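You operate a simulated robot arm through the tools that you are given. There is no shell and no other tool. Be economical: measure what you need, move in short steps, check, and stop when the job is done.

You are at the controls of a simulated two-armed robot. One attempt, no reset.

TASK
Pick up the white tin that says "paste" from the lower right shelf of the storage rack with one hand, pass it to the other hand and put it on the free end of the press bench. Set down upright: white tin.

The check looks at the end state, three seconds after you hand in, the way a careful person would. Anything else that was tipped, shoved, dropped, spilled or broken makes it a failure.

THE ROBOT
Two 6-joint arms with two-finger grippers on one trunk, on a base that drives. Base frame: it is fixed to the floor where the robot stands at the start and does not move with it; the origin is under the middle of the robot, x ahead of it, y to its left, z up. Readings come in cm, rad, newtons and seconds.
The left shoulder is at the start at [3, 17.8, 93.8], the right one opposite. With the tool pointing down near the work surface each hand reaches from about 60 to 60 cm from the robot's upright axis, wherever it stands, measured 20 degrees to its own side. Places, roughly: free end of the press bench [-140, -220, 90]. Payload 2.54 kg a hand.
The TCP of each hand is the grasp point between the finger pads, 3 cm short of the fingertips. In the tool frame z runs along the fingers and y along their closing line. Largest opening 11.6 cm; the body of the gripper starts 9.5 cm behind the TCP.
Orientation is that of the tool frame in the base frame, as a unit quaternion [x, y, z, w]. With the fingers straight down and closing along the base's y, the tool's x points along the base's -x, its y along +y and its z along -z.

THE INTERFACE
- The arms move only by the tool jog_arm. It takes "left_moves", "right_moves" or both (then of equal length, played together; a hand with none holds still); each is a list that holds one entry, the list of rows, each a list of 7 numbers: the shift along the tool's x, y, z in cm, then the turn, a rotation vector about the tool's x, y, z in rad, then the finger opening in cm, from 0 to 11.6. In form: [[[x, y, z, ax, ay, az, fingers], ...]]. A call has 1 to 12 rows; each row shifts and turns the commanded pose from where the row before left it, along the tool's axes as they then stand. A row lasts 0.2 s, in which the tool goes at most 5 cm and 0.15 rad; a call with a longer step from one row to the next is refused whole, and so is a gripper value outside its range. A pose out of reach is approached as far as the arm can. The call stops where the force on the tool passes 40 N (or 10 N more than at its start, if that is more) or the arm is blocked; 0.2 s more then pass. The fingers move at their own pace (about 15.3 cm/s each) and stop on an object; they squeeze with about 35 N. The grip force told is the motor's: it shows also when the fingers shut on nothing. Time passes only in rows, and 0.2 s behind the last, so rows that do not move let the fingers close. The reply holds the time, the measured pose of the TCP, the force on the tool along the base axes, the opening and the grip force, in the units named above and with some noise, with the torque about the TCP (base axes, N m) and any sound that the robot's microphone picked up.
- Cameras (640 x 400 px; columns grow to the right, rows downward): "scene" is now at [4.81, -1.08, 164.68]; the picture's right is [0.05, -1.00, 0.00], its down [-0.80, -0.04, -0.60] and it looks along [0.60, 0.03, -0.80] (base axes); focal length 279 px, centre (320, 200). "left" rides on the left gripper at [6.9, 1.5, -12.2] in its tool frame; the picture's right is [-0.22, 0.98, 0.00], its down [-0.83, -0.18, -0.53] and it looks along [-0.52, -0.11, 0.85] (tool axes); focal length 251 px, centre (320, 200). "right" rides on the right gripper at [6.9, -1.5, -12.2] in its tool frame; the picture's right is [0.21, 0.98, 0.00], its down [-0.83, 0.18, -0.53] and it looks along [-0.52, 0.11, 0.85] (tool axes); focal length 251 px, centre (320, 200). There is no depth. A picture from a camera that has moved, and an enlarged one, comes with that camera's place and axes in the base frame and with its lens. The place of the scene camera against the robot may be out by one fixed shift of up to 2.5 cm in any direction.
- grab_frame(camera): a new picture of that camera. It takes no simulated time.
- raise_lower(by): slides the trunk up (or, below 0, down) by that many cm; the arms and the scene camera ride with it, the base frame stays. It gives what a move gives, with no picture.
- roll_base(legs): drives the robot by 1 to 6 legs, each [ahead, left, turn to the left] in cm, cm and rad, along the robot's own axes; the way and the turn of a leg run together, so that a leg with both is an arc; at most 150 cm and 3.142 rad a leg. The arms and the cameras ride along, it lands a little off, and it stops where it bumps. It gives what a move gives.
- turn_head(pan, tilt): turns the head with the scene camera to pan (to the left, within 2.496 rad either way) and tilt (down, from -0.506 to 1.204), counted from straight ahead of the robot. It gives what a move gives.
- close_up(camera, box): a new picture of the part [left, top, right, bottom] of that camera's present view, enlarged. It takes no simulated time.
- sign_off(): hands the job in; it is judged then, once.

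Work in short steps. Places have to be worked out from the pictures, the camera data and where the tool is seen: move nearer, look again, correct. Check each grasp and each placing, and mend what went wrong. You have 120 turns and 92 pictures in all, those below and enlarged ones among them. Open the grippers and draw the arms clear of the work before you hand the job in, unless the task says otherwise; then end with one line.

The tools are called after "Emit:" as name(argument=value, ...) on one line, values as JSON. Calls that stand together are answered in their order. jog_arm: Moves the arms, as the interface text tells. Its arguments: {"type":"object","properties":{"left_moves":{"type":"array","items":{"type":"array","items":{"type":"array","items":{"type":"number"}}}},"right_moves":{"type":"array","items":{"type":"array","items":{"type":"array","items":{"type":"number"}}}}},"required":[]} The other tools are called the same way: raise_lower (by) slides the trunk up or down; roll_base (legs) drives the base; turn_head (pan, tilt) turns the head that bears the scene camera; grab_frame (camera) takes a picture; close_up (camera, box) takes an enlarged picture of a part of a camera's view; sign_off () hands the job in.

At the start:

```text
t: 0.0
left_tcp_pos: [43.1, 15.82, 81.59]
left_orientation: [0.0, 1.0, -0.002, -0.001]
left_force: [0.4, -0.2, -0.3]
left_wrist_torque: [0.03, 0.03, 0.01]
left_width: 11.63
left_gripper_force: 0.1
right_tcp_pos: [43.26, -25.88, 81.22]
right_orientation: [0.0, 1.0, 0.001, 0.0]
right_force: [-0.2, -0.3, -0.1]
right_wrist_torque: [0.01, 0.0, -0.01]
right_width: 11.61
right_gripper_force: 0.1
trunk travel left (down, up): [-15.0, 39.0]
robot x, y, heading: [0.27, 0.13, -0.0]
head pan, tilt: [0.052, 0.929]
```

scene: 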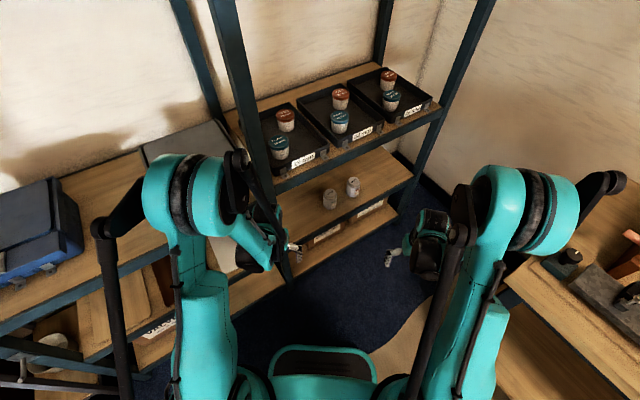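
right: 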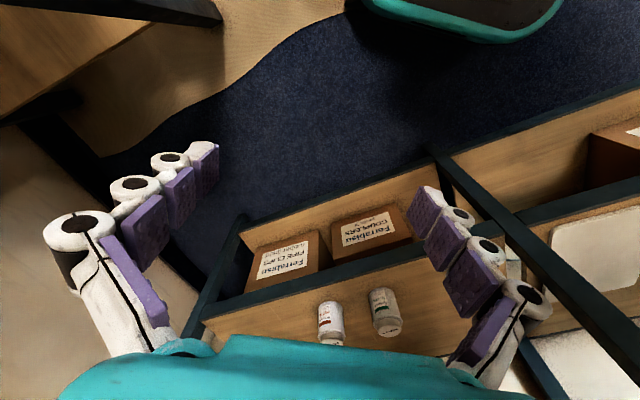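
left: 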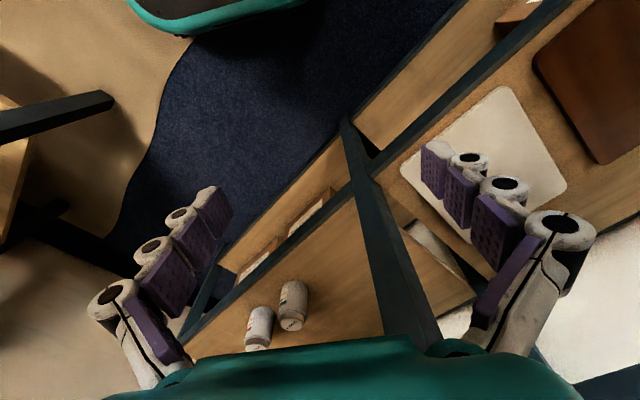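

The scene shows a rack ahead with two white tins on a lower shelf. I enlarge them to read labels.

Emit:
close_up(camera="scene", box=[260, 140, 440, 260])

Emit:
close_up(camera="right", box=[240, 210, 480, 360])

Emit:
close_up(camera="left", box=[200, 230, 440, 380])

```text
3.33 times, centred on (350, 200) of scene
camera zoom: at [4.81, -1.08, 164.68], right [0.05, -1.0, 0.0], down [-0.8, -0.04, -0.6], along [0.6, 0.03, -0.8], focal length 931 px, centre (220, 200)
```

zoom: 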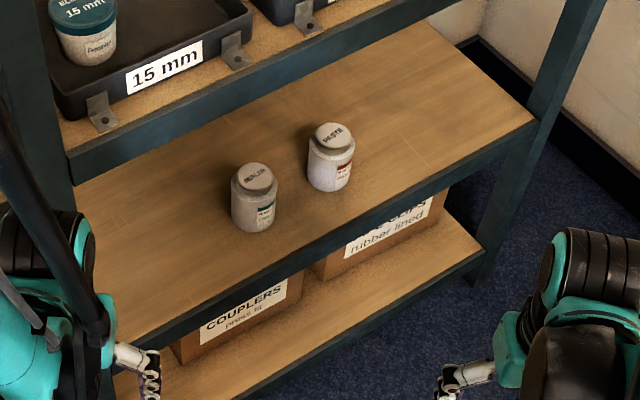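

```text
2.67 times, centred on (360, 285) of right
camera zoom: at [36.3, -27.22, 93.47], right [-0.21, 0.98, 0.0], down [0.83, 0.18, 0.53], along [0.52, 0.11, -0.85], focal length 670 px, centre (213, -27)
```

zoom: 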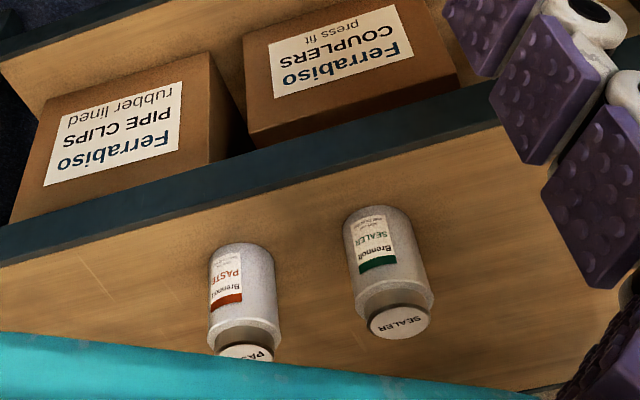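

```text
2.67 times, centred on (320, 305) of left
camera zoom: at [36.11, 17.36, 93.97], right [0.22, 0.98, 0.0], down [0.83, -0.18, 0.53], along [0.52, -0.12, -0.85], focal length 670 px, centre (320, -80)
```

zoom: 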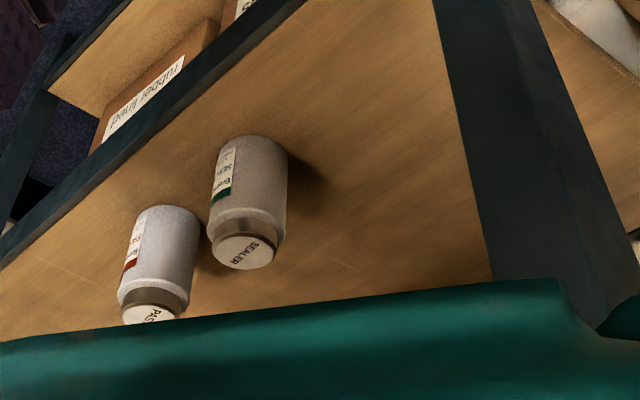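

PASTE is the right-hand tin, lid top at roughly (94, -12, 61.5). Before driving I look around to the right for the benches and obstacles.

Emit:
turn_head(pan=-0.9, tilt=0.75)

Emit:
grab_frame(camera="scene")

Emit:
turn_head(pan=-2.1, tilt=0.6)

Emit:
grab_frame(camera="scene")

Emit:
turn_head(pan=0.0, tilt=0.6)

Emit:
grab_frame(camera="scene")

```text
t: 1.2
left_tcp_pos: [43.11, 15.89, 81.54]
left_orientation: [0.0, 1.0, -0.001, 0.0]
left_force: [0.2, 1.4, -0.3]
left_wrist_torque: [-0.02, 0.01, 0.0]
left_width: 11.57
left_gripper_force: 0.0
right_tcp_pos: [43.19, -25.82, 81.32]
right_orientation: [0.0, 1.0, 0.0, 0.0]
right_force: [0.0, 0.5, -0.5]
right_wrist_torque: [-0.02, 0.02, -0.02]
right_width: 11.58
right_gripper_force: 0.0
trunk travel left (down, up): [-15.0, 39.0]
robot x, y, heading: [0.11, 0.24, 0.001]
head pan, tilt: [-0.901, 0.75]
```

```text
85 pictures are left
camera scene: at [2.57, -7.95, 166.07], right [-0.78, -0.62, 0.0], down [-0.42, 0.53, -0.73], along [0.45, -0.57, -0.68], focal length 279 px, centre (320, 200)
```

scene: 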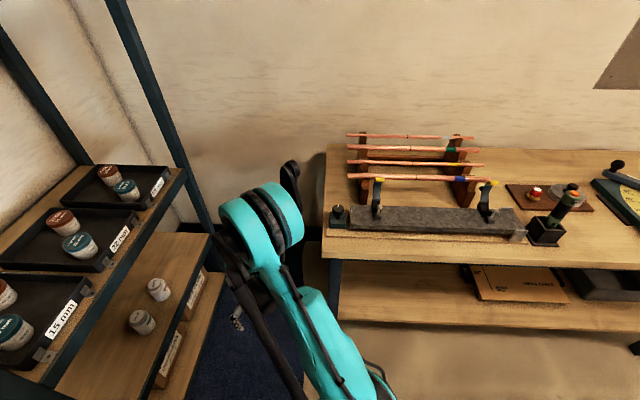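

```text
t: 2.6
left_tcp_pos: [43.1, 15.79, 81.62]
left_orientation: [-0.001, 1.0, -0.001, 0.0]
left_force: [0.5, 0.4, -0.1]
left_wrist_torque: [0.0, 0.0, -0.01]
left_width: 11.58
left_gripper_force: 0.2
right_tcp_pos: [43.3, -25.83, 81.32]
right_orientation: [0.0, 1.0, 0.0, 0.0]
right_force: [-0.6, 0.2, -0.2]
right_wrist_torque: [-0.02, 0.0, 0.01]
right_width: 11.61
right_gripper_force: 0.0
trunk travel left (down, up): [-15.0, 39.0]
robot x, y, heading: [-0.21, -0.41, 0.0]
head pan, tilt: [-2.1, 0.6]
```

```text
84 pictures are left
camera scene: at [-7.03, -9.1, 167.36], right [-0.86, 0.5, 0.0], down [0.28, 0.49, -0.83], along [-0.42, -0.71, -0.56], focal length 279 px, centre (320, 200)
```

scene: 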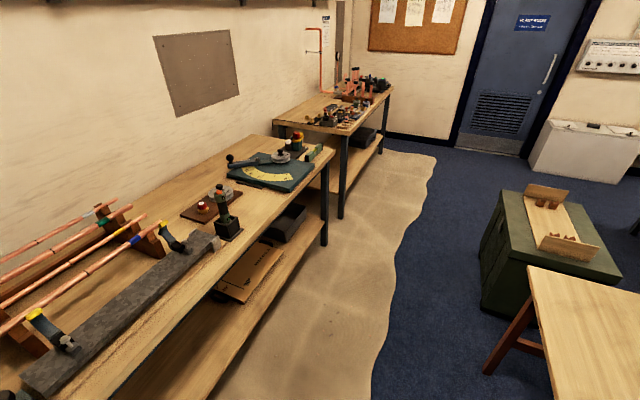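

```text
t: 4.6
left_tcp_pos: [43.04, 15.93, 81.55]
left_orientation: [0.0, 1.0, -0.001, 0.0]
left_force: [-0.4, -0.4, 0.3]
left_wrist_torque: [0.02, -0.01, 0.0]
left_width: 11.6
left_gripper_force: 0.0
right_tcp_pos: [43.36, -25.94, 81.32]
right_orientation: [0.0, 1.0, 0.0, 0.001]
right_force: [-0.6, -0.5, 0.0]
right_wrist_torque: [0.01, 0.01, -0.01]
right_width: 11.6
right_gripper_force: 0.1
trunk travel left (down, up): [-15.0, 39.0]
robot x, y, heading: [0.16, -0.38, -0.0]
head pan, tilt: [0.0, 0.6]
```

```text
83 pictures are left
camera scene: at [6.26, -1.47, 167.36], right [0.0, -1.0, 0.0], down [-0.57, 0.0, -0.82], along [0.82, 0.0, -0.57], focal length 279 px, centre (320, 200)
```

scene: 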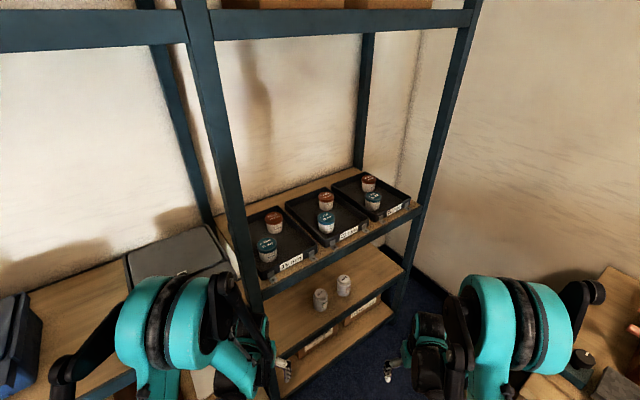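

The bench on the right starts near (33,-51), and the room is rotated about 0.6 rad to my left. I turn left in place first, which swings the right arm away from that bench, then check the view.

Emit:
roll_base(legs=[[0, 0, 0.45]])

Emit:
turn_head(pan=-0.3, tilt=0.8)

Emit:
grab_frame(camera="scene")

```text
t: 6.4
left_tcp_pos: [31.72, 33.13, 81.6]
left_orientation: [-0.224, 0.975, -0.001, 0.001]
left_force: [0.7, 0.4, 0.6]
left_wrist_torque: [0.0, 0.02, 0.01]
left_width: 11.61
left_gripper_force: 0.1
right_tcp_pos: [50.24, -4.23, 81.35]
right_orientation: [-0.225, 0.974, 0.0, 0.0]
right_force: [-0.2, 0.9, -0.2]
right_wrist_torque: [-0.01, 0.01, -0.01]
right_width: 11.58
right_gripper_force: 0.2
trunk travel left (down, up): [-15.0, 39.0]
robot x, y, heading: [0.5, 0.04, 0.456]
head pan, tilt: [0.0, 0.6]
```

```text
t: 7.2
left_tcp_pos: [31.74, 33.22, 81.55]
left_orientation: [-0.225, 0.974, -0.001, 0.001]
left_force: [0.0, -0.2, 0.2]
left_wrist_torque: [-0.01, -0.01, 0.0]
left_width: 11.64
left_gripper_force: 0.1
right_tcp_pos: [50.16, -4.33, 81.28]
right_orientation: [-0.224, 0.975, 0.0, 0.0]
right_force: [0.4, -0.2, 0.4]
right_wrist_torque: [0.02, -0.03, -0.01]
right_width: 11.61
right_gripper_force: 0.1
trunk travel left (down, up): [-15.0, 39.0]
robot x, y, heading: [-0.1, 0.33, 0.458]
head pan, tilt: [-0.3, 0.799]
```

```text
82 pictures are left
camera scene: at [5.69, -1.52, 165.68], right [0.15, -0.99, 0.0], down [-0.71, -0.11, -0.7], along [0.69, 0.11, -0.72], focal length 279 px, centre (320, 200)
```

scene: 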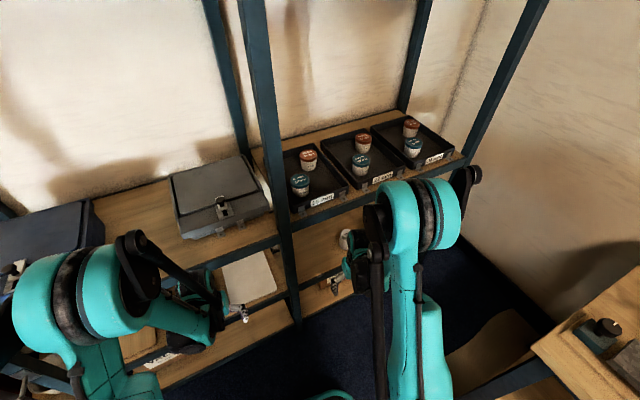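

Turned with clear space. Now lower the trunk, draw the left hand back 10 cm and tilt the right hand forward about 60°.

Emit:
raise_lower(by=-14.5)

Emit:
jog_arm(left_moves=[[[4, 0, 0, 0, 0, 0, 11.6], [4, 0, 0, 0, 0, 0, 11.6], [0, 0, 0, 0, 0, 0, 11.6], [0, 0, 0, 0, 0, 0, 11.6], [0, 0, 0, 0, 0, 0, 11.6], [0, 0, 0, 0, 0, 0, 11.6], [0, 0, 0, 0, 0, 0, 11.6]]], right_moves=[[[0, 0, 0, 0, -0.149, 0, 9.5], [0, 0, 0, 0, -0.149, 0, 9.5], [0, 0, 0, 0, -0.149, 0, 9.5], [0, 0, 0, 0, -0.149, 0, 9.5], [0, 0, 0, 0, -0.149, 0, 9.5], [0, 0, 0, 0, -0.149, 0, 9.5], [0, 0, 0, 0, -0.149, 0, 9.5]]])

```text
t: 8.9
left_tcp_pos: [31.83, 33.11, 67.18]
left_orientation: [-0.224, 0.975, 0.0, 0.0]
left_force: [0.1, -1.0, 0.3]
left_wrist_torque: [0.04, -0.02, 0.03]
left_width: 11.6
left_gripper_force: 0.1
right_tcp_pos: [50.1, -4.37, 66.8]
right_orientation: [-0.224, 0.974, 0.0, 0.001]
right_force: [0.7, -0.6, 1.0]
right_wrist_torque: [-0.04, -0.01, -0.01]
right_width: 11.62
right_gripper_force: 0.2
trunk travel left (down, up): [-0.5, 53.5]
robot x, y, heading: [-0.03, -0.15, 0.456]
head pan, tilt: [-0.3, 0.799]
```

```text
t: 10.5
left_tcp_pos: [26.56, 30.48, 70.56]
left_orientation: [-0.225, 0.974, -0.001, 0.0]
left_force: [0.1, 0.2, -0.8]
left_wrist_torque: [0.0, 0.04, -0.03]
left_width: 11.6
left_gripper_force: 0.0
left hand out of reach, approached as far as the arm can: row 1, 2
right_tcp_pos: [59.14, -2.78, 84.75]
right_orientation: [-0.195, 0.845, 0.112, 0.485]
right_force: [-0.3, 0.0, -0.2]
right_wrist_torque: [-0.06, 0.02, 0.01]
right_width: 9.5
right_gripper_force: 0.0
right hand out of reach, approached as far as the arm can: row 1, 2, 3, 4, 5, 6, 7
trunk travel left (down, up): [-0.5, 53.5]
robot x, y, heading: [-0.35, -0.34, 0.455]
head pan, tilt: [-0.3, 0.799]
```

The right hand hit its inner reach limit. I send a small forward move to learn how the commanded pose behaves.

Emit:
jog_arm(right_moves=[[[-1, 0, 1.73, 0, 0, 0, 9.5], [-1, 0, 1.73, 0, 0, 0, 9.5]]])

Emit:
grab_frame(camera="scene")

```text
t: 11.1
left_tcp_pos: [26.47, 30.52, 70.54]
left_orientation: [-0.225, 0.974, -0.002, 0.0]
left_force: [-0.4, -0.1, 0.5]
left_wrist_torque: [-0.03, -0.01, -0.02]
left_width: 11.61
left_gripper_force: 0.2
right_tcp_pos: [62.66, -0.95, 84.68]
right_orientation: [-0.195, 0.845, 0.112, 0.486]
right_force: [-0.2, -0.1, 0.8]
right_wrist_torque: [0.01, -0.01, 0.0]
right_width: 9.49
right_gripper_force: 0.1
trunk travel left (down, up): [-0.5, 53.5]
robot x, y, heading: [0.34, -0.06, 0.452]
head pan, tilt: [-0.3, 0.799]
```

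```text
81 pictures are left
camera scene: at [5.72, -1.52, 151.17], right [0.15, -0.99, 0.0], down [-0.71, -0.11, -0.7], along [0.69, 0.11, -0.72], focal length 279 px, centre (320, 200)
```

scene: 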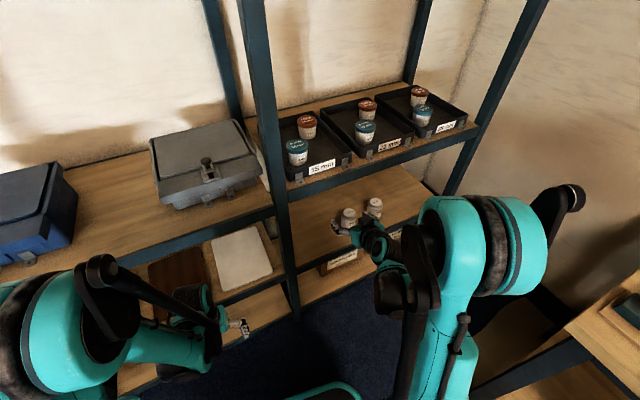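

The next command starts from the reached pose, good. I lower the right hand straight down about 26 cm in front of the rack, then draw it back a bit.

Emit:
jog_arm(right_moves=[[[3.8, 0, 2.2, 0, 0, 0, 9.5], [3.8, 0, 2.2, 0, 0, 0, 9.5], [3.8, 0, 2.2, 0, 0, 0, 9.5], [3.8, 0, 2.2, 0, 0, 0, 9.5], [3.8, 0, 2.2, 0, 0, 0, 9.5], [3.8, 0, 2.2, 0, 0, 0, 9.5], [2, 0, -3.46, 0, 0, 0, 9.5], [2, 0, -3.46, 0, 0, 0, 9.5]]])

```text
t: 12.9
left_tcp_pos: [26.5, 30.51, 70.7]
left_orientation: [-0.225, 0.974, 0.0, 0.0]
left_force: [0.6, -0.3, 0.0]
left_wrist_torque: [0.05, -0.04, -0.01]
left_width: 11.6
left_gripper_force: 0.0
right_tcp_pos: [71.29, -2.62, 77.06]
right_orientation: [-0.195, 0.845, 0.112, 0.485]
right_force: [0.3, 0.1, -0.2]
right_wrist_torque: [-0.01, -0.02, 0.01]
right_width: 9.52
right_gripper_force: 0.0
right hand out of reach, approached as far as the arm can: row 1, 2, 3, 4, 5, 6, 7, 8
trunk travel left (down, up): [-0.5, 53.5]
robot x, y, heading: [-0.19, 0.31, 0.457]
head pan, tilt: [-0.3, 0.799]
```

The steep forward tilt limits low reach. I back off 8 cm and reduce the tilt to about 45°, then try lowering again.

Emit:
roll_base(legs=[[-8, 0, 0]])

Emit:
jog_arm(right_moves=[[[0, 0, 0, 0, 0.14, 0, 9.5], [0, 0, 0, 0, 0.14, 0, 9.5], [2.5, 0, 2.5, 0, 0, 0, 9.5], [2.5, 0, 2.5, 0, 0, 0, 9.5], [2.5, 0, 2.5, 0, 0, 0, 9.5]]])

```text
t: 13.9
left_tcp_pos: [19.17, 26.95, 70.63]
left_orientation: [-0.225, 0.974, -0.001, 0.001]
left_force: [-0.7, -0.6, -0.9]
left_wrist_torque: [0.04, -0.03, 0.03]
left_width: 11.6
left_gripper_force: 0.0
right_tcp_pos: [64.25, -6.18, 77.06]
right_orientation: [-0.196, 0.845, 0.112, 0.485]
right_force: [0.0, -0.3, 0.7]
right_wrist_torque: [-0.02, -0.02, 0.04]
right_width: 9.52
right_gripper_force: 0.2
trunk travel left (down, up): [-0.5, 53.5]
robot x, y, heading: [-7.12, -3.74, 0.456]
head pan, tilt: [-0.3, 0.799]
```

```text
t: 15.1
left_tcp_pos: [19.38, 26.89, 70.54]
left_orientation: [-0.225, 0.974, -0.001, 0.001]
left_force: [-0.2, 0.9, -0.6]
left_wrist_torque: [0.02, 0.01, 0.02]
left_width: 11.59
left_gripper_force: 0.1
right_tcp_pos: [64.51, -6.09, 66.6]
right_orientation: [-0.21, 0.904, 0.085, 0.361]
right_force: [1.0, 0.0, 0.5]
right_wrist_torque: [0.03, -0.01, 0.0]
right_width: 9.5
right_gripper_force: 0.2
right hand out of reach, approached as far as the arm can: row 5
trunk travel left (down, up): [-0.5, 53.5]
robot x, y, heading: [-7.14, -3.53, 0.453]
head pan, tilt: [-0.3, 0.799]
```

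Reached z≈66.6 with a 43° tilt before a limit. I test whether closer in allows going lower.

Emit:
jog_arm(right_moves=[[[2.9, 0, -2.75, 0, 0, 0, 9.5], [2.9, 0, -2.75, 0, 0, 0, 9.5], [2.06, 0, 2.2, 0, 0, 0, 9.5], [2.06, 0, 2.2, 0, 0, 0, 9.5], [2.06, 0, 2.2, 0, 0, 0, 9.5]]])

```text
t: 16.3
left_tcp_pos: [19.34, 26.95, 70.61]
left_orientation: [-0.225, 0.974, -0.001, 0.001]
left_force: [0.1, 0.6, -0.3]
left_wrist_torque: [0.02, -0.01, 0.0]
left_width: 11.6
left_gripper_force: 0.1
right_tcp_pos: [66.15, -9.27, 64.66]
right_orientation: [-0.21, 0.905, 0.085, 0.361]
right_force: [0.6, 0.6, -0.5]
right_wrist_torque: [0.0, -0.01, -0.02]
right_width: 9.53
right_gripper_force: 0.1
right hand out of reach, approached as far as the arm can: row 1, 2, 3, 4, 5
trunk travel left (down, up): [-0.5, 53.5]
robot x, y, heading: [-7.32, -3.85, 0.452]
head pan, tilt: [-0.3, 0.799]
```

Closer in isn't allowed; the boundary favours farther out. I test going forward 6 cm and then down.

Emit:
jog_arm(right_moves=[[[-2.2, 0, 2.06, 0, 0, 0, 9.5], [-2.2, 0, 2.06, 0, 0, 0, 9.5], [2.06, 0, 2.2, 0, 0, 0, 9.5], [2.06, 0, 2.2, 0, 0, 0, 9.5]]])

```text
t: 17.3
left_tcp_pos: [19.38, 26.89, 70.64]
left_orientation: [-0.225, 0.974, -0.001, 0.001]
left_force: [-0.2, 0.0, 0.5]
left_wrist_torque: [0.01, 0.0, 0.0]
left_width: 11.61
left_gripper_force: 0.0
right_tcp_pos: [71.69, -6.47, 58.54]
right_orientation: [-0.209, 0.905, 0.083, 0.362]
right_force: [-0.3, -0.2, -0.1]
right_wrist_torque: [0.05, -0.03, -0.02]
right_width: 9.5
right_gripper_force: 0.1
trunk travel left (down, up): [-0.5, 53.5]
robot x, y, heading: [-7.18, -3.4, 0.454]
head pan, tilt: [-0.3, 0.799]
```

Now at z 58.5 with a usable pose. Look with the right wrist camera and the scene to localise the tin relative to the hand.

Emit:
grab_frame(camera="right")

Emit:
grab_frame(camera="scene")

```text
80 pictures are left
camera right: at [60.2, -13.66, 62.64], right [-0.57, 0.81, -0.15], down [0.13, 0.26, 0.96], along [0.81, 0.53, -0.25], focal length 251 px, centre (320, 200)
```

right: 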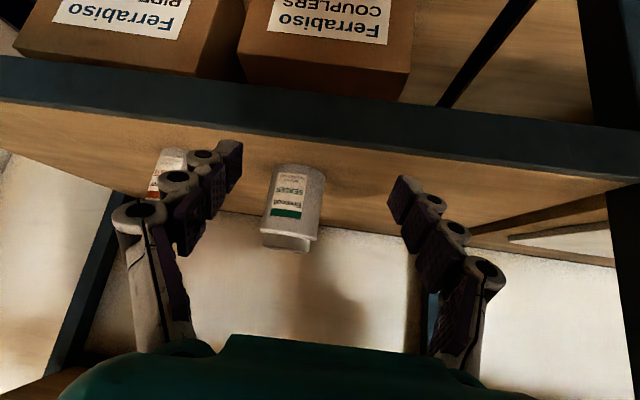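

```text
79 pictures are left
camera scene: at [-1.5, -5.07, 151.17], right [0.15, -0.99, 0.0], down [-0.71, -0.11, -0.7], along [0.69, 0.11, -0.72], focal length 279 px, centre (320, 200)
```

scene: 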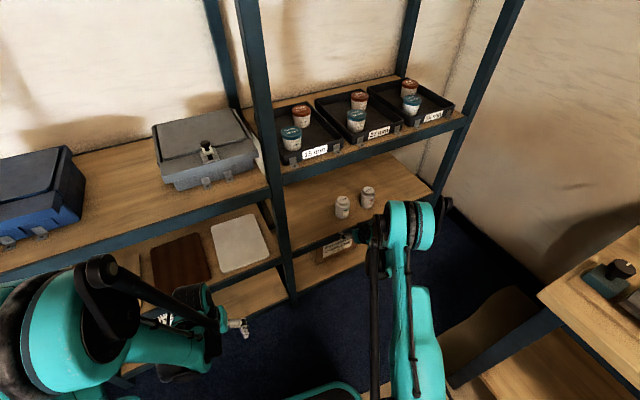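

Sealer is near (86,-0.5), paste near (95,-12.5), shelf z≈51.5, tin about 10 cm tall. I shift the base right 15.5 cm, then 4 cm ahead, and look again.

Emit:
roll_base(legs=[[0, -15.5, 0], [4, 0, 0]])

Emit:
grab_frame(camera="right")

```text
t: 19.2
left_tcp_pos: [29.8, 14.79, 70.48]
left_orientation: [-0.225, 0.974, -0.001, 0.001]
left_force: [-0.2, 0.7, -0.8]
left_wrist_torque: [0.02, 0.0, 0.02]
left_width: 11.6
left_gripper_force: 0.2
right_tcp_pos: [82.01, -18.67, 58.48]
right_orientation: [-0.21, 0.905, 0.084, 0.361]
right_force: [-0.4, -0.1, -0.7]
right_wrist_torque: [-0.02, 0.0, 0.03]
right_width: 9.47
right_gripper_force: 0.0
trunk travel left (down, up): [-0.5, 53.5]
robot x, y, heading: [3.47, -15.9, 0.46]
head pan, tilt: [-0.3, 0.799]
```

```text
78 pictures are left
camera right: at [70.61, -25.82, 62.63], right [-0.57, 0.81, -0.15], down [0.13, 0.26, 0.96], along [0.81, 0.53, -0.25], focal length 251 px, centre (320, 200)
```

right: 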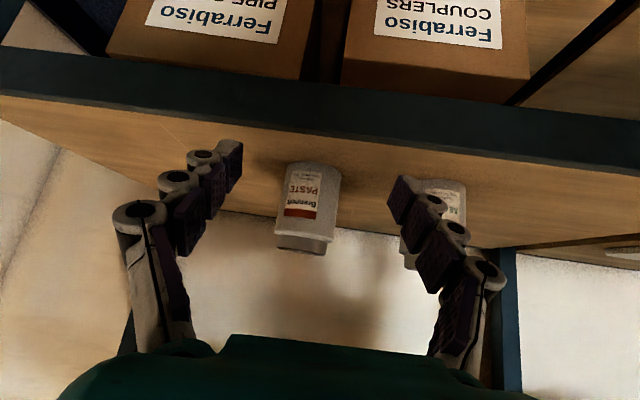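

Tin centred on the tool line, about 14.5 cm ahead of the TCP. I open to 10.5, lower 2.3 cm, and drive the base ahead 9 cm.

Emit:
jog_arm(right_moves=[[[1.58, 0, 1.67, 0, 0, 0, 10.5], [0, 0, 0, 0, 0, 0, 10.5]]])

Emit:
roll_base(legs=[[9, 0, 0]])

Emit:
grab_frame(camera="right")

Emit:
grab_frame(camera="scene")

```text
t: 19.8
left_tcp_pos: [29.61, 14.82, 70.6]
left_orientation: [-0.225, 0.974, -0.001, 0.001]
left_force: [0.6, -1.0, 0.2]
left_wrist_torque: [-0.03, 0.01, 0.0]
left_width: 11.6
left_gripper_force: 0.1
right_tcp_pos: [81.78, -18.75, 56.26]
right_orientation: [-0.21, 0.904, 0.084, 0.362]
right_force: [1.2, 0.1, 0.0]
right_wrist_torque: [0.04, -0.03, 0.02]
right_width: 10.52
right_gripper_force: 0.1
trunk travel left (down, up): [-0.5, 53.5]
robot x, y, heading: [2.87, -15.5, 0.463]
head pan, tilt: [-0.3, 0.799]
```

```text
t: 20.9
left_tcp_pos: [37.89, 18.74, 70.56]
left_orientation: [-0.226, 0.974, -0.001, 0.001]
left_force: [0.1, -0.3, -0.4]
left_wrist_torque: [-0.01, 0.03, 0.01]
left_width: 11.6
left_gripper_force: 0.0
right_tcp_pos: [90.17, -14.81, 56.21]
right_orientation: [-0.21, 0.905, 0.084, 0.361]
right_force: [1.6, 0.4, 0.1]
right_wrist_torque: [0.01, 0.01, 0.0]
right_width: 10.48
right_gripper_force: 0.1
trunk travel left (down, up): [-0.5, 53.5]
robot x, y, heading: [10.91, -11.87, 0.455]
head pan, tilt: [-0.3, 0.799]
```

```text
77 pictures are left
camera right: at [78.65, -21.89, 60.29], right [-0.57, 0.81, -0.15], down [0.13, 0.26, 0.96], along [0.81, 0.53, -0.25], focal length 251 px, centre (320, 200)
```

right: 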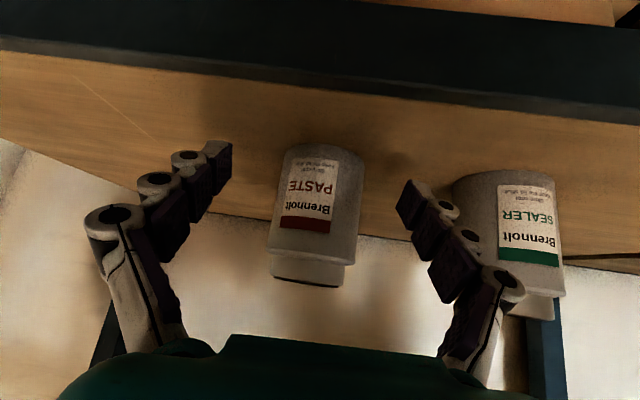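

```text
76 pictures are left
camera scene: at [17.07, -13.27, 151.17], right [0.15, -0.99, 0.0], down [-0.71, -0.11, -0.7], along [0.69, 0.11, -0.72], focal length 279 px, centre (320, 200)
```

scene: 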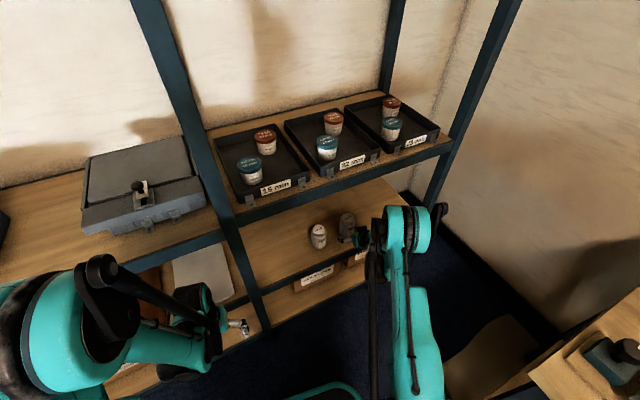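

Aligned; tin axis is about 6.5 cm ahead. I advance horizontally with the arm and check before closing.

Emit:
jog_arm(right_moves=[[[-1.55, 0.1, 1.47, 0, 0, 0, 10.5], [-1.55, 0.1, 1.47, 0, 0, 0, 10.5], [-1.55, 0.1, 1.47, 0, 0, 0, 10.5]]])

Emit:
grab_frame(camera="right")

```text
t: 21.7
left_tcp_pos: [37.8, 18.72, 70.68]
left_orientation: [-0.225, 0.974, -0.001, 0.0]
left_force: [-0.2, 0.4, 0.2]
left_wrist_torque: [0.0, 0.03, 0.0]
left_width: 11.59
left_gripper_force: 0.1
right_tcp_pos: [95.59, -11.64, 56.32]
right_orientation: [-0.21, 0.905, 0.084, 0.361]
right_force: [0.6, 0.1, -0.6]
right_wrist_torque: [0.04, 0.0, 0.0]
right_width: 10.48
right_gripper_force: 0.0
trunk travel left (down, up): [-0.5, 53.5]
robot x, y, heading: [11.26, -12.03, 0.454]
head pan, tilt: [-0.3, 0.799]
```

```text
75 pictures are left
camera right: at [84.29, -18.78, 60.34], right [-0.57, 0.81, -0.15], down [0.13, 0.26, 0.96], along [0.81, 0.53, -0.25], focal length 251 px, centre (320, 200)
```

right: 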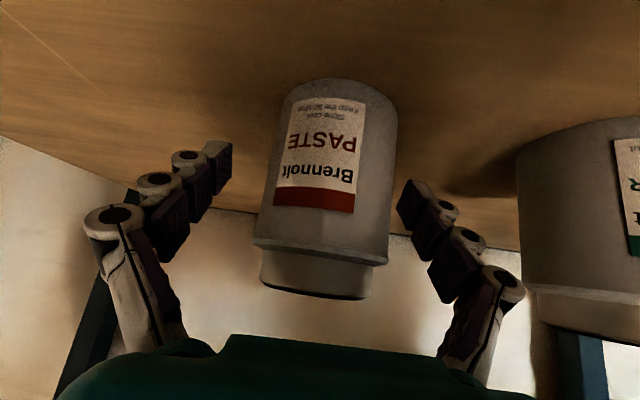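

The TCP is on the tin axis. Nudge 0.5 cm left and close the fingers gently.

Emit:
jog_arm(right_moves=[[[0, 0.5, 0, 0, 0, 0, 10.0], [0, 0, 0, 0, 0, 0, 8.5], [0, 0, 0, 0, 0, 0, 7], [0, 0, 0, 0, 0, 0, 5], [0, 0, 0, 0, 0, 0, 4], [0, 0, 0, 0, 0, 0, 4]]])

Emit:
grab_frame(camera="right")

```text
t: 23.1
left_tcp_pos: [37.73, 18.7, 70.61]
left_orientation: [-0.226, 0.974, -0.001, 0.001]
left_force: [-0.4, 0.0, 0.0]
left_wrist_torque: [-0.02, 0.0, 0.01]
left_width: 11.63
left_gripper_force: 0.0
right_tcp_pos: [95.45, -11.16, 56.37]
right_orientation: [-0.21, 0.904, 0.084, 0.362]
right_force: [1.0, -0.2, 1.6]
right_wrist_torque: [0.04, -0.03, 0.02]
right_width: 6.44
right_gripper_force: 34.7
trunk travel left (down, up): [-0.5, 53.5]
robot x, y, heading: [11.53, -12.35, 0.456]
head pan, tilt: [-0.3, 0.799]
```

```text
74 pictures are left
camera right: at [84.01, -18.35, 60.38], right [-0.57, 0.81, -0.15], down [0.13, 0.26, 0.96], along [0.81, 0.53, -0.25], focal length 251 px, centre (320, 200)
```

right: 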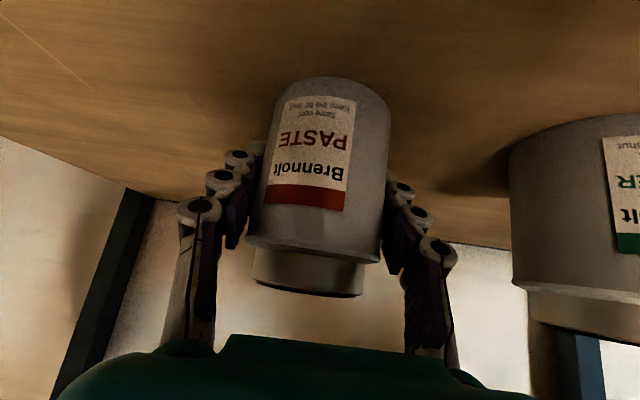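

Gripped at 6.44 cm with 35 N. Lift 4 cm straight up and check.

Emit:
jog_arm(right_moves=[[[-0.7, 0, -0.73, 0, 0, 0, 4], [-1.03, 0, -1.09, 0, 0, 0, 4], [-1.03, 0, -1.09, 0, 0, 0, 4], [0, 0, 0, 0, 0, 0, 4]]])

Emit:
grab_frame(camera="right")

```text
t: 24.1
left_tcp_pos: [37.82, 18.73, 70.59]
left_orientation: [-0.226, 0.974, -0.001, 0.0]
left_force: [-0.2, 0.1, -0.2]
left_wrist_torque: [0.01, 0.0, -0.03]
left_width: 11.59
left_gripper_force: 0.1
right_tcp_pos: [95.48, -11.19, 60.41]
right_orientation: [-0.21, 0.904, 0.084, 0.362]
right_force: [0.2, -0.7, -2.6]
right_wrist_torque: [0.04, -0.01, 0.04]
right_width: 6.4
right_gripper_force: 35.0
trunk travel left (down, up): [-0.5, 53.5]
robot x, y, heading: [11.16, -11.74, 0.454]
head pan, tilt: [-0.3, 0.799]
```

```text
73 pictures are left
camera right: at [83.99, -18.41, 64.37], right [-0.57, 0.81, -0.15], down [0.13, 0.26, 0.96], along [0.81, 0.53, -0.25], focal length 251 px, centre (320, 200)
```

right: 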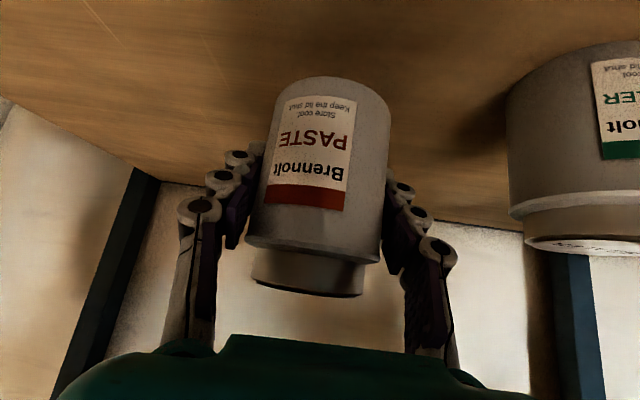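

Tin is held and clear. I back straight out 20 cm and then drift away from the bench to the left.

Emit:
roll_base(legs=[[-22, 0, 0], [-8, 15, 0]])

Emit:
grab_frame(camera="scene")

```text
t: 26.9
left_tcp_pos: [3.99, 19.04, 70.48]
left_orientation: [-0.226, 0.974, -0.002, 0.001]
left_force: [-0.2, 0.1, -0.2]
left_wrist_torque: [-0.03, 0.01, 0.01]
left_width: 11.62
left_gripper_force: 0.0
right_tcp_pos: [61.49, -11.07, 60.32]
right_orientation: [-0.21, 0.904, 0.084, 0.362]
right_force: [-0.7, -0.2, -2.4]
right_wrist_torque: [-0.03, -0.02, -0.01]
right_width: 6.42
right_gripper_force: 34.2
trunk travel left (down, up): [-0.5, 53.5]
robot x, y, heading: [-22.85, -11.62, 0.453]
head pan, tilt: [-0.3, 0.799]
```

```text
72 pictures are left
camera scene: at [-16.95, -13.11, 151.18], right [0.15, -0.99, 0.0], down [-0.71, -0.11, -0.7], along [0.69, 0.11, -0.72], focal length 279 px, centre (320, 200)
```

scene: 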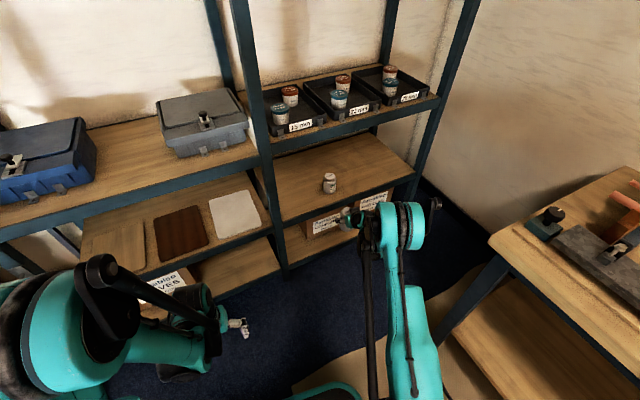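

Sealer stands undisturbed. Raise the trunk, then bring the right hand (with tin) higher and toward the middle for the hand-over.

Emit:
raise_lower(by=20)

Emit:
jog_arm(right_moves=[[[-2.75, 2.5, -2.9, 0, 0, 0, 4], [-2.75, 2.5, -2.9, 0, 0, 0, 4], [-2.75, 2.5, -2.9, 0, 0, 0, 4], [-2.75, 2.5, -2.9, 0, 0, 0, 4], [2.2, 2.5, -2.06, 0, 0, 0, 4], [2.2, 2.5, -2.06, 0, 0, 0, 4], [2.2, 2.5, -2.06, 0, 0, 0, 4], [2.2, 2.5, -2.06, 0, 0, 0, 4], [2.2, 2.5, -2.06, 0, 0, 0, 4]]])

```text
t: 29.0
left_tcp_pos: [3.96, 18.81, 90.52]
left_orientation: [-0.226, 0.974, -0.002, 0.0]
left_force: [0.0, -0.1, 0.9]
left_wrist_torque: [0.01, -0.03, 0.04]
left_width: 11.6
left_gripper_force: 0.0
right_tcp_pos: [61.65, -11.16, 80.24]
right_orientation: [-0.209, 0.904, 0.083, 0.362]
right_force: [0.1, 0.6, -3.3]
right_wrist_torque: [0.02, -0.05, -0.01]
right_width: 6.4
right_gripper_force: 34.8
trunk travel left (down, up): [-20.5, 33.5]
robot x, y, heading: [-22.66, -11.9, 0.459]
head pan, tilt: [-0.3, 0.799]
```

```text
t: 31.0
left_tcp_pos: [4.04, 18.88, 90.6]
left_orientation: [-0.226, 0.974, -0.002, 0.0]
left_force: [-0.8, 0.1, 0.1]
left_wrist_torque: [-0.02, -0.02, 0.03]
left_width: 11.6
left_gripper_force: 0.0
right_tcp_pos: [37.94, 2.52, 96.3]
right_orientation: [-0.209, 0.905, 0.084, 0.362]
right_force: [0.5, -0.1, -2.2]
right_wrist_torque: [0.01, -0.04, -0.03]
right_width: 6.41
right_gripper_force: 35.0
trunk travel left (down, up): [-20.5, 33.5]
robot x, y, heading: [-22.48, -11.95, 0.453]
head pan, tilt: [-0.3, 0.799]
```

Right hand holds the tin at mid height. Now yaw the right hand 0.6 rad left, while the left rises above tin height and yaws the other way.

Emit:
jog_arm(left_moves=[[[-1.5, 0, -4.6, 0, 0, 0, 11.6], [-1.5, 0, -4.6, 0, 0, 0, 11.6], [-1.5, 0, -4.6, 0, 0, 0, 11.6], [-1.5, 0, -4.6, 0, 0, 0, 11.6], [0, 0, 0, 0, 0, 0.14, 11.6], [0, 0, 0, 0, 0, 0.14, 11.6], [0, 0, 0, 0, 0, 0.14, 11.6], [0, 0, 0, 0, 0, 0.14, 11.6], [0, 0, 0, 0, 0, 0.14, 11.6], [0, 0, 0, 0, 0, 0.14, 11.6], [0, 0, 0, 0, 0, 0.14, 11.6]]], right_moves=[[[0, 0, 0, -0.103, 0, -0.109, 4], [0, 0, 0, -0.103, 0, -0.109, 4], [0, 0, 0, -0.103, 0, -0.109, 4], [0, 0, 0, -0.103, 0, -0.109, 4], [0, 0, 0, 0, 0, 0, 4], [0, 0, 0, 0, 0, 0, 4], [0, 0, 0, 0, 0, 0, 4], [0, 0, 0, 0, 0, 0, 4], [0, 0, 0, 0, 0, 0, 4], [0, 0, 0, 0, 0, 0, 4], [0, 0, 0, 0, 0, 0, 4]]])

Emit:
turn_head(pan=-0.1, tilt=0.85)

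Emit:
grab_frame(camera="scene")

Emit:
grab_frame(camera="left")

```text
t: 33.4
left_tcp_pos: [9.43, 21.5, 109.0]
left_orientation: [0.26, 0.966, 0.0, 0.001]
left_force: [0.3, -0.2, 0.4]
left_wrist_torque: [-0.04, 0.01, 0.01]
left_width: 11.59
left_gripper_force: 0.1
right_tcp_pos: [38.17, 2.33, 96.34]
right_orientation: [-0.468, 0.802, 0.186, 0.321]
right_force: [-0.3, -0.4, -3.6]
right_wrist_torque: [0.01, -0.02, -0.01]
right_width: 6.4
right_gripper_force: 34.5
trunk travel left (down, up): [-20.5, 33.5]
robot x, y, heading: [-22.62, -11.62, 0.453]
head pan, tilt: [-0.3, 0.799]
```

```text
t: 34.2
left_tcp_pos: [9.41, 21.52, 109.01]
left_orientation: [0.259, 0.966, -0.001, 0.001]
left_force: [0.0, -1.3, 0.5]
left_wrist_torque: [0.0, -0.03, -0.01]
left_width: 11.6
left_gripper_force: 0.1
right_tcp_pos: [38.04, 2.36, 96.17]
right_orientation: [-0.469, 0.802, 0.186, 0.321]
right_force: [-0.4, 0.7, -2.8]
right_wrist_torque: [0.01, 0.01, 0.0]
right_width: 6.41
right_gripper_force: 34.7
trunk travel left (down, up): [-20.5, 33.5]
robot x, y, heading: [-22.63, -11.67, 0.456]
head pan, tilt: [-0.099, 0.85]
```

```text
71 pictures are left
camera scene: at [-17.51, -11.68, 170.77], right [0.35, -0.94, 0.0], down [-0.7, -0.26, -0.66], along [0.62, 0.23, -0.75], focal length 279 px, centre (320, 200)
```

scene: 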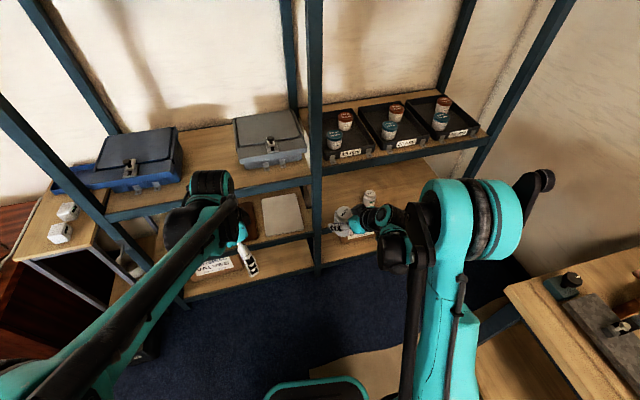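

```text
70 pictures are left
camera left: at [4.07, 26.31, 121.31], right [0.67, 0.74, 0.0], down [0.62, -0.57, 0.54], along [0.39, -0.36, -0.84], focal length 251 px, centre (320, 200)
```

left: 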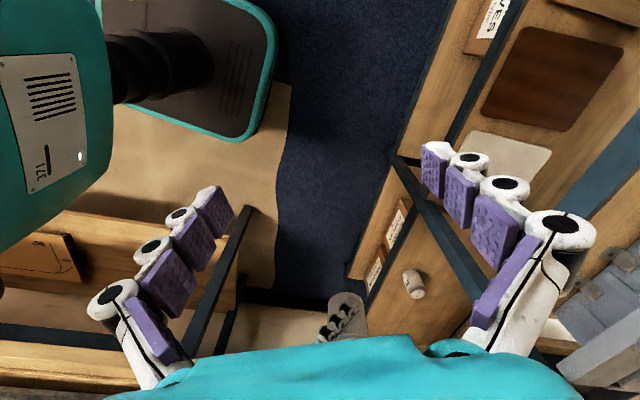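

The left closing line now matches the right hand's approach direction. I raise the left a bit and slide it most of the way toward a point above the tin, opening to 9.

Emit:
jog_arm(left_moves=[[[-4, -0.3, -1, 0, 0, 0, 9], [-4, -0.3, -1, 0, 0, 0, 9], [-4, -0.3, -1, 0, 0, 0, 9], [-4, -0.3, 0, 0, 0, 0, 9], [-4, -0.3, 0, 0, 0, 0, 9]]])

Emit:
grab_frame(camera="left")

Emit:
grab_frame(camera="scene")

```text
t: 35.4
left_tcp_pos: [25.97, 10.21, 111.86]
left_orientation: [0.259, 0.966, 0.0, 0.0]
left_force: [1.0, -0.7, -1.1]
left_wrist_torque: [0.02, 0.03, -0.02]
left_width: 9.02
left_gripper_force: 0.0
right_tcp_pos: [38.27, 2.54, 96.13]
right_orientation: [-0.468, 0.802, 0.186, 0.321]
right_force: [-0.1, 0.2, -3.3]
right_wrist_torque: [0.01, 0.03, 0.02]
right_width: 6.39
right_gripper_force: 34.8
trunk travel left (down, up): [-20.5, 33.5]
robot x, y, heading: [-22.21, -11.86, 0.457]
head pan, tilt: [-0.099, 0.85]
```

```text
69 pictures are left
camera left: at [20.74, 14.98, 124.29], right [0.67, 0.74, 0.0], down [0.62, -0.57, 0.53], along [0.39, -0.36, -0.85], focal length 251 px, centre (320, 200)
```

left: 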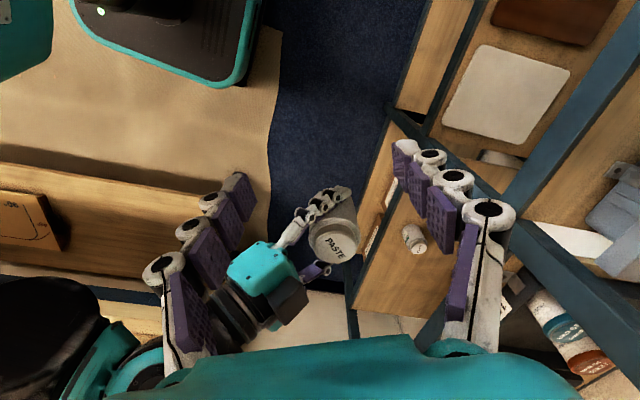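

```text
68 pictures are left
camera scene: at [-17.34, -11.75, 170.76], right [0.35, -0.94, 0.0], down [-0.71, -0.26, -0.66], along [0.62, 0.23, -0.75], focal length 279 px, centre (320, 200)
```

scene: 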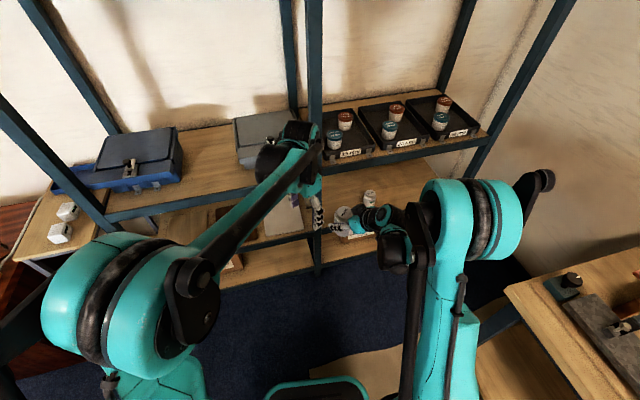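

Lid is seen at about (37.6, 2.2) with z≈100.5. I enlarge to check the tin's pose in the right fingers.

Emit:
close_up(camera="left", box=[220, 160, 420, 320])

Emit:
close_up(camera="scene", box=[280, 170, 440, 270])

Emit:
grab_frame(camera="right")

```text
2.50 times, centred on (320, 240) of left
camera zoom: at [20.74, 14.98, 124.29], right [0.67, 0.74, 0.0], down [0.62, -0.57, 0.53], along [0.39, -0.36, -0.85], focal length 629 px, centre (320, 100)
```

zoom: 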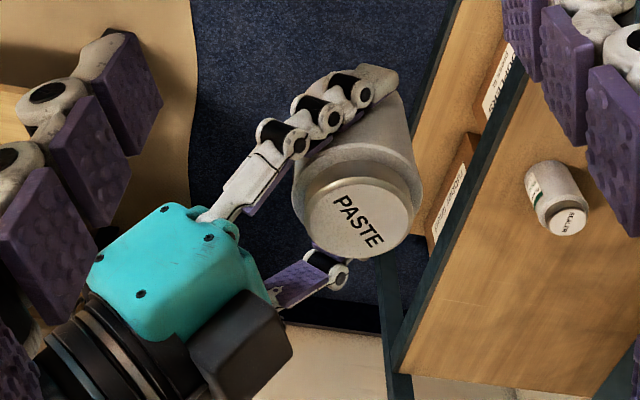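

```text
4.00 times, centred on (360, 220) of scene
camera zoom: at [-17.34, -11.75, 170.76], right [0.35, -0.94, 0.0], down [-0.71, -0.26, -0.66], along [0.62, 0.23, -0.75], focal length 1117 px, centre (160, 120)
```

zoom: 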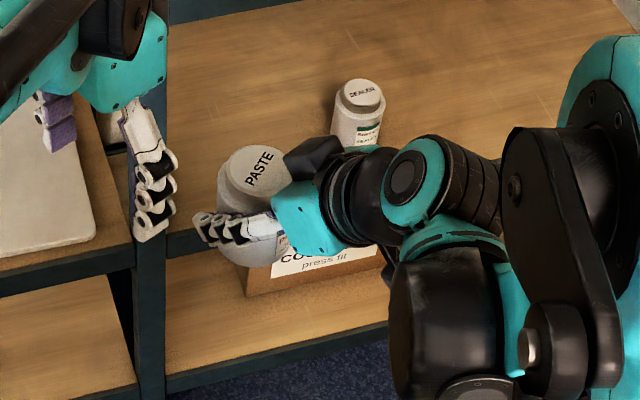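

```text
65 pictures are left
camera right: at [32.86, -9.87, 100.23], right [-0.93, 0.35, -0.15], down [-0.04, 0.29, 0.96], along [0.37, 0.89, -0.25], focal length 251 px, centre (320, 200)
```

right: 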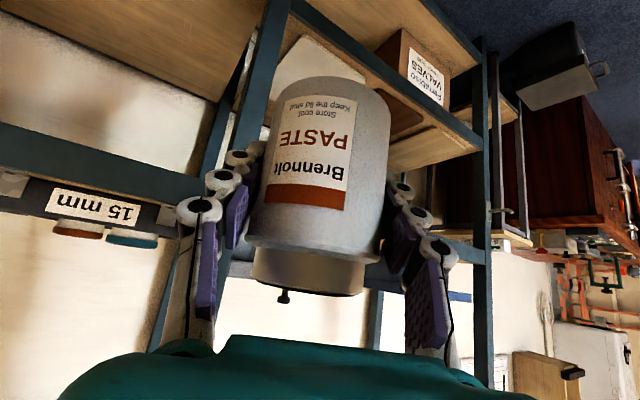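

The palm of the right hand sits too near the tin for left fingers to pass behind it safely. Plan: carry the tin to the press bench, set it there briefly, regrip flatter with fingertips, then hand over. First draw the left hand back.

Emit:
jog_arm(left_moves=[[[4, 0.3, 0, 0, 0, 0, 9], [4, 0.3, 0, 0, 0, 0, 9], [4, 0.3, 0, 0, 0, 0, 9], [4, 0.3, 0, 0, 0, 0, 9], [0, 0, 0, 0, 0, -0.14, 9], [0, 0, 0, 0, 0, -0.14, 9], [0, 0, 0, 0, 0, -0.14, 9], [0, 0, 0, 0, 0, -0.14, 9], [0, 0, 0, 0, 0, -0.14, 9], [0, 0, 0, 0, 0, -0.14, 9], [0, 0, 0, 0, 0, -0.14, 9]]])

Emit:
raise_lower(by=15)

Emit:
roll_base(legs=[[0, 0, 1.6], [0, 0, 1.68]])

Emit:
turn_head(pan=0.2, tilt=0.5)

Emit:
grab_frame(camera="scene")

```text
t: 37.8
left_tcp_pos: [12.73, 19.42, 111.95]
left_orientation: [-0.226, 0.974, -0.001, 0.001]
left_force: [-0.1, 0.0, -0.3]
left_wrist_torque: [0.01, 0.01, -0.05]
left_width: 8.99
left_gripper_force: 0.0
right_tcp_pos: [38.18, 2.39, 96.11]
right_orientation: [-0.469, 0.801, 0.187, 0.321]
right_force: [0.3, -0.1, -1.6]
right_wrist_torque: [0.0, 0.03, 0.0]
right_width: 6.4
right_gripper_force: 35.5
trunk travel left (down, up): [-20.5, 33.5]
robot x, y, heading: [-22.92, -12.11, 0.455]
head pan, tilt: [-0.099, 0.85]
```

```text
t: 39.5
left_tcp_pos: [12.71, 19.19, 126.99]
left_orientation: [-0.225, 0.974, -0.001, 0.0]
left_force: [-0.5, 0.7, -0.5]
left_wrist_torque: [0.0, 0.01, -0.01]
left_width: 8.99
left_gripper_force: 0.0
right_tcp_pos: [38.12, 2.38, 111.32]
right_orientation: [-0.468, 0.803, 0.186, 0.32]
right_force: [0.1, 0.5, -3.1]
right_wrist_torque: [0.01, 0.0, 0.03]
right_width: 6.42
right_gripper_force: 35.6
trunk travel left (down, up): [-35.5, 18.5]
robot x, y, heading: [-22.76, -11.75, 0.454]
head pan, tilt: [-0.099, 0.85]
```

```text
t: 47.9
left_tcp_pos: [-52.48, -47.83, 126.93]
left_orientation: [0.954, 0.301, 0.0, -0.001]
left_force: [-0.4, -0.3, 0.3]
left_wrist_torque: [0.0, -0.01, -0.01]
left_width: 8.97
left_gripper_force: 0.1
right_tcp_pos: [-80.39, -35.15, 111.15]
right_orientation: [0.763, 0.53, -0.305, 0.211]
right_force: [-0.1, 0.4, -2.3]
right_wrist_torque: [-0.01, -0.01, 0.03]
right_width: 6.4
right_gripper_force: 35.1
trunk travel left (down, up): [-35.5, 18.5]
robot x, y, heading: [-22.67, -11.94, -2.529]
head pan, tilt: [-0.099, 0.85]
```

```text
t: 48.8
left_tcp_pos: [-52.54, -47.84, 126.99]
left_orientation: [0.954, 0.301, 0.0, -0.001]
left_force: [-0.7, -0.2, -0.1]
left_wrist_torque: [0.02, 0.02, 0.01]
left_width: 8.99
left_gripper_force: 0.0
right_tcp_pos: [-80.34, -35.13, 111.06]
right_orientation: [0.763, 0.53, -0.305, 0.21]
right_force: [0.2, 0.2, -2.1]
right_wrist_torque: [0.01, -0.01, -0.03]
right_width: 6.41
right_gripper_force: 35.5
trunk travel left (down, up): [-35.5, 18.5]
robot x, y, heading: [-22.69, -11.65, -2.528]
head pan, tilt: [0.201, 0.499]
```

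```text
64 pictures are left
camera scene: at [-26.07, -18.0, 188.76], right [-0.73, 0.69, 0.0], down [0.33, 0.35, -0.88], along [-0.6, -0.64, -0.48], focal length 279 px, centre (320, 200)
```

scene: 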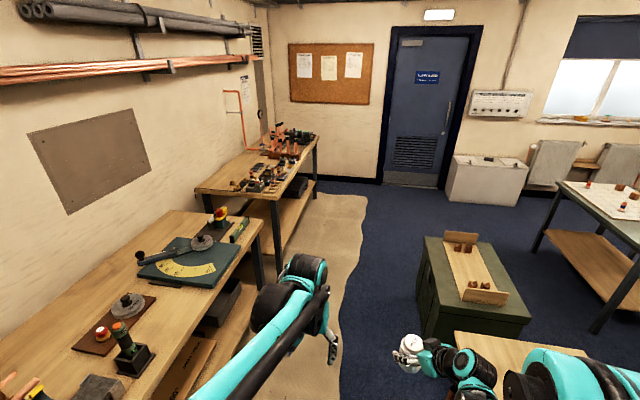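

Path ahead between benches and cabinet is clear. Drive 110 ahead with slight left drift, then look at the press bench.

Emit:
roll_base(legs=[[110, 6, 0]])

Emit:
turn_head(pan=0.55, tilt=0.65)

Emit:
grab_frame(camera="scene")

```text
t: 54.4
left_tcp_pos: [-139.26, -116.37, 126.97]
left_orientation: [0.953, 0.303, 0.0, -0.001]
left_force: [-1.2, -0.3, 0.7]
left_wrist_torque: [-0.04, 0.0, 0.02]
left_width: 8.99
left_gripper_force: 0.1
right_tcp_pos: [-167.15, -103.82, 111.19]
right_orientation: [0.762, 0.531, -0.305, 0.211]
right_force: [0.5, 0.5, -3.3]
right_wrist_torque: [-0.03, 0.01, -0.02]
right_width: 6.43
right_gripper_force: 35.2
trunk travel left (down, up): [-35.5, 18.5]
robot x, y, heading: [-109.39, -80.28, -2.525]
head pan, tilt: [0.201, 0.499]
```

```text
t: 55.2
left_tcp_pos: [-139.18, -116.32, 126.97]
left_orientation: [0.953, 0.302, 0.0, -0.001]
left_force: [-0.8, 0.9, -0.2]
left_wrist_torque: [0.01, 0.01, 0.0]
left_width: 9.01
left_gripper_force: 0.0
right_tcp_pos: [-167.06, -103.88, 111.21]
right_orientation: [0.762, 0.531, -0.305, 0.211]
right_force: [0.4, 0.0, -2.4]
right_wrist_torque: [0.02, 0.0, -0.01]
right_width: 6.41
right_gripper_force: 34.8
trunk travel left (down, up): [-35.5, 18.5]
robot x, y, heading: [-109.39, -79.8, -2.521]
head pan, tilt: [0.55, 0.649]
```

```text
63 pictures are left
camera scene: at [-110.07, -87.94, 187.44], right [-0.92, 0.39, 0.0], down [0.24, 0.56, -0.8], along [-0.31, -0.73, -0.6], focal length 279 px, centre (320, 200)
```

scene: 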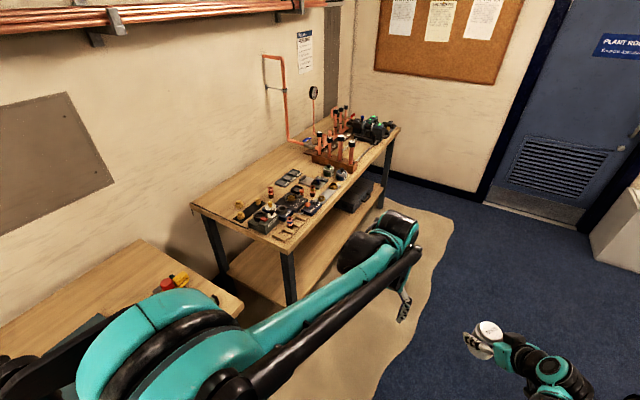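

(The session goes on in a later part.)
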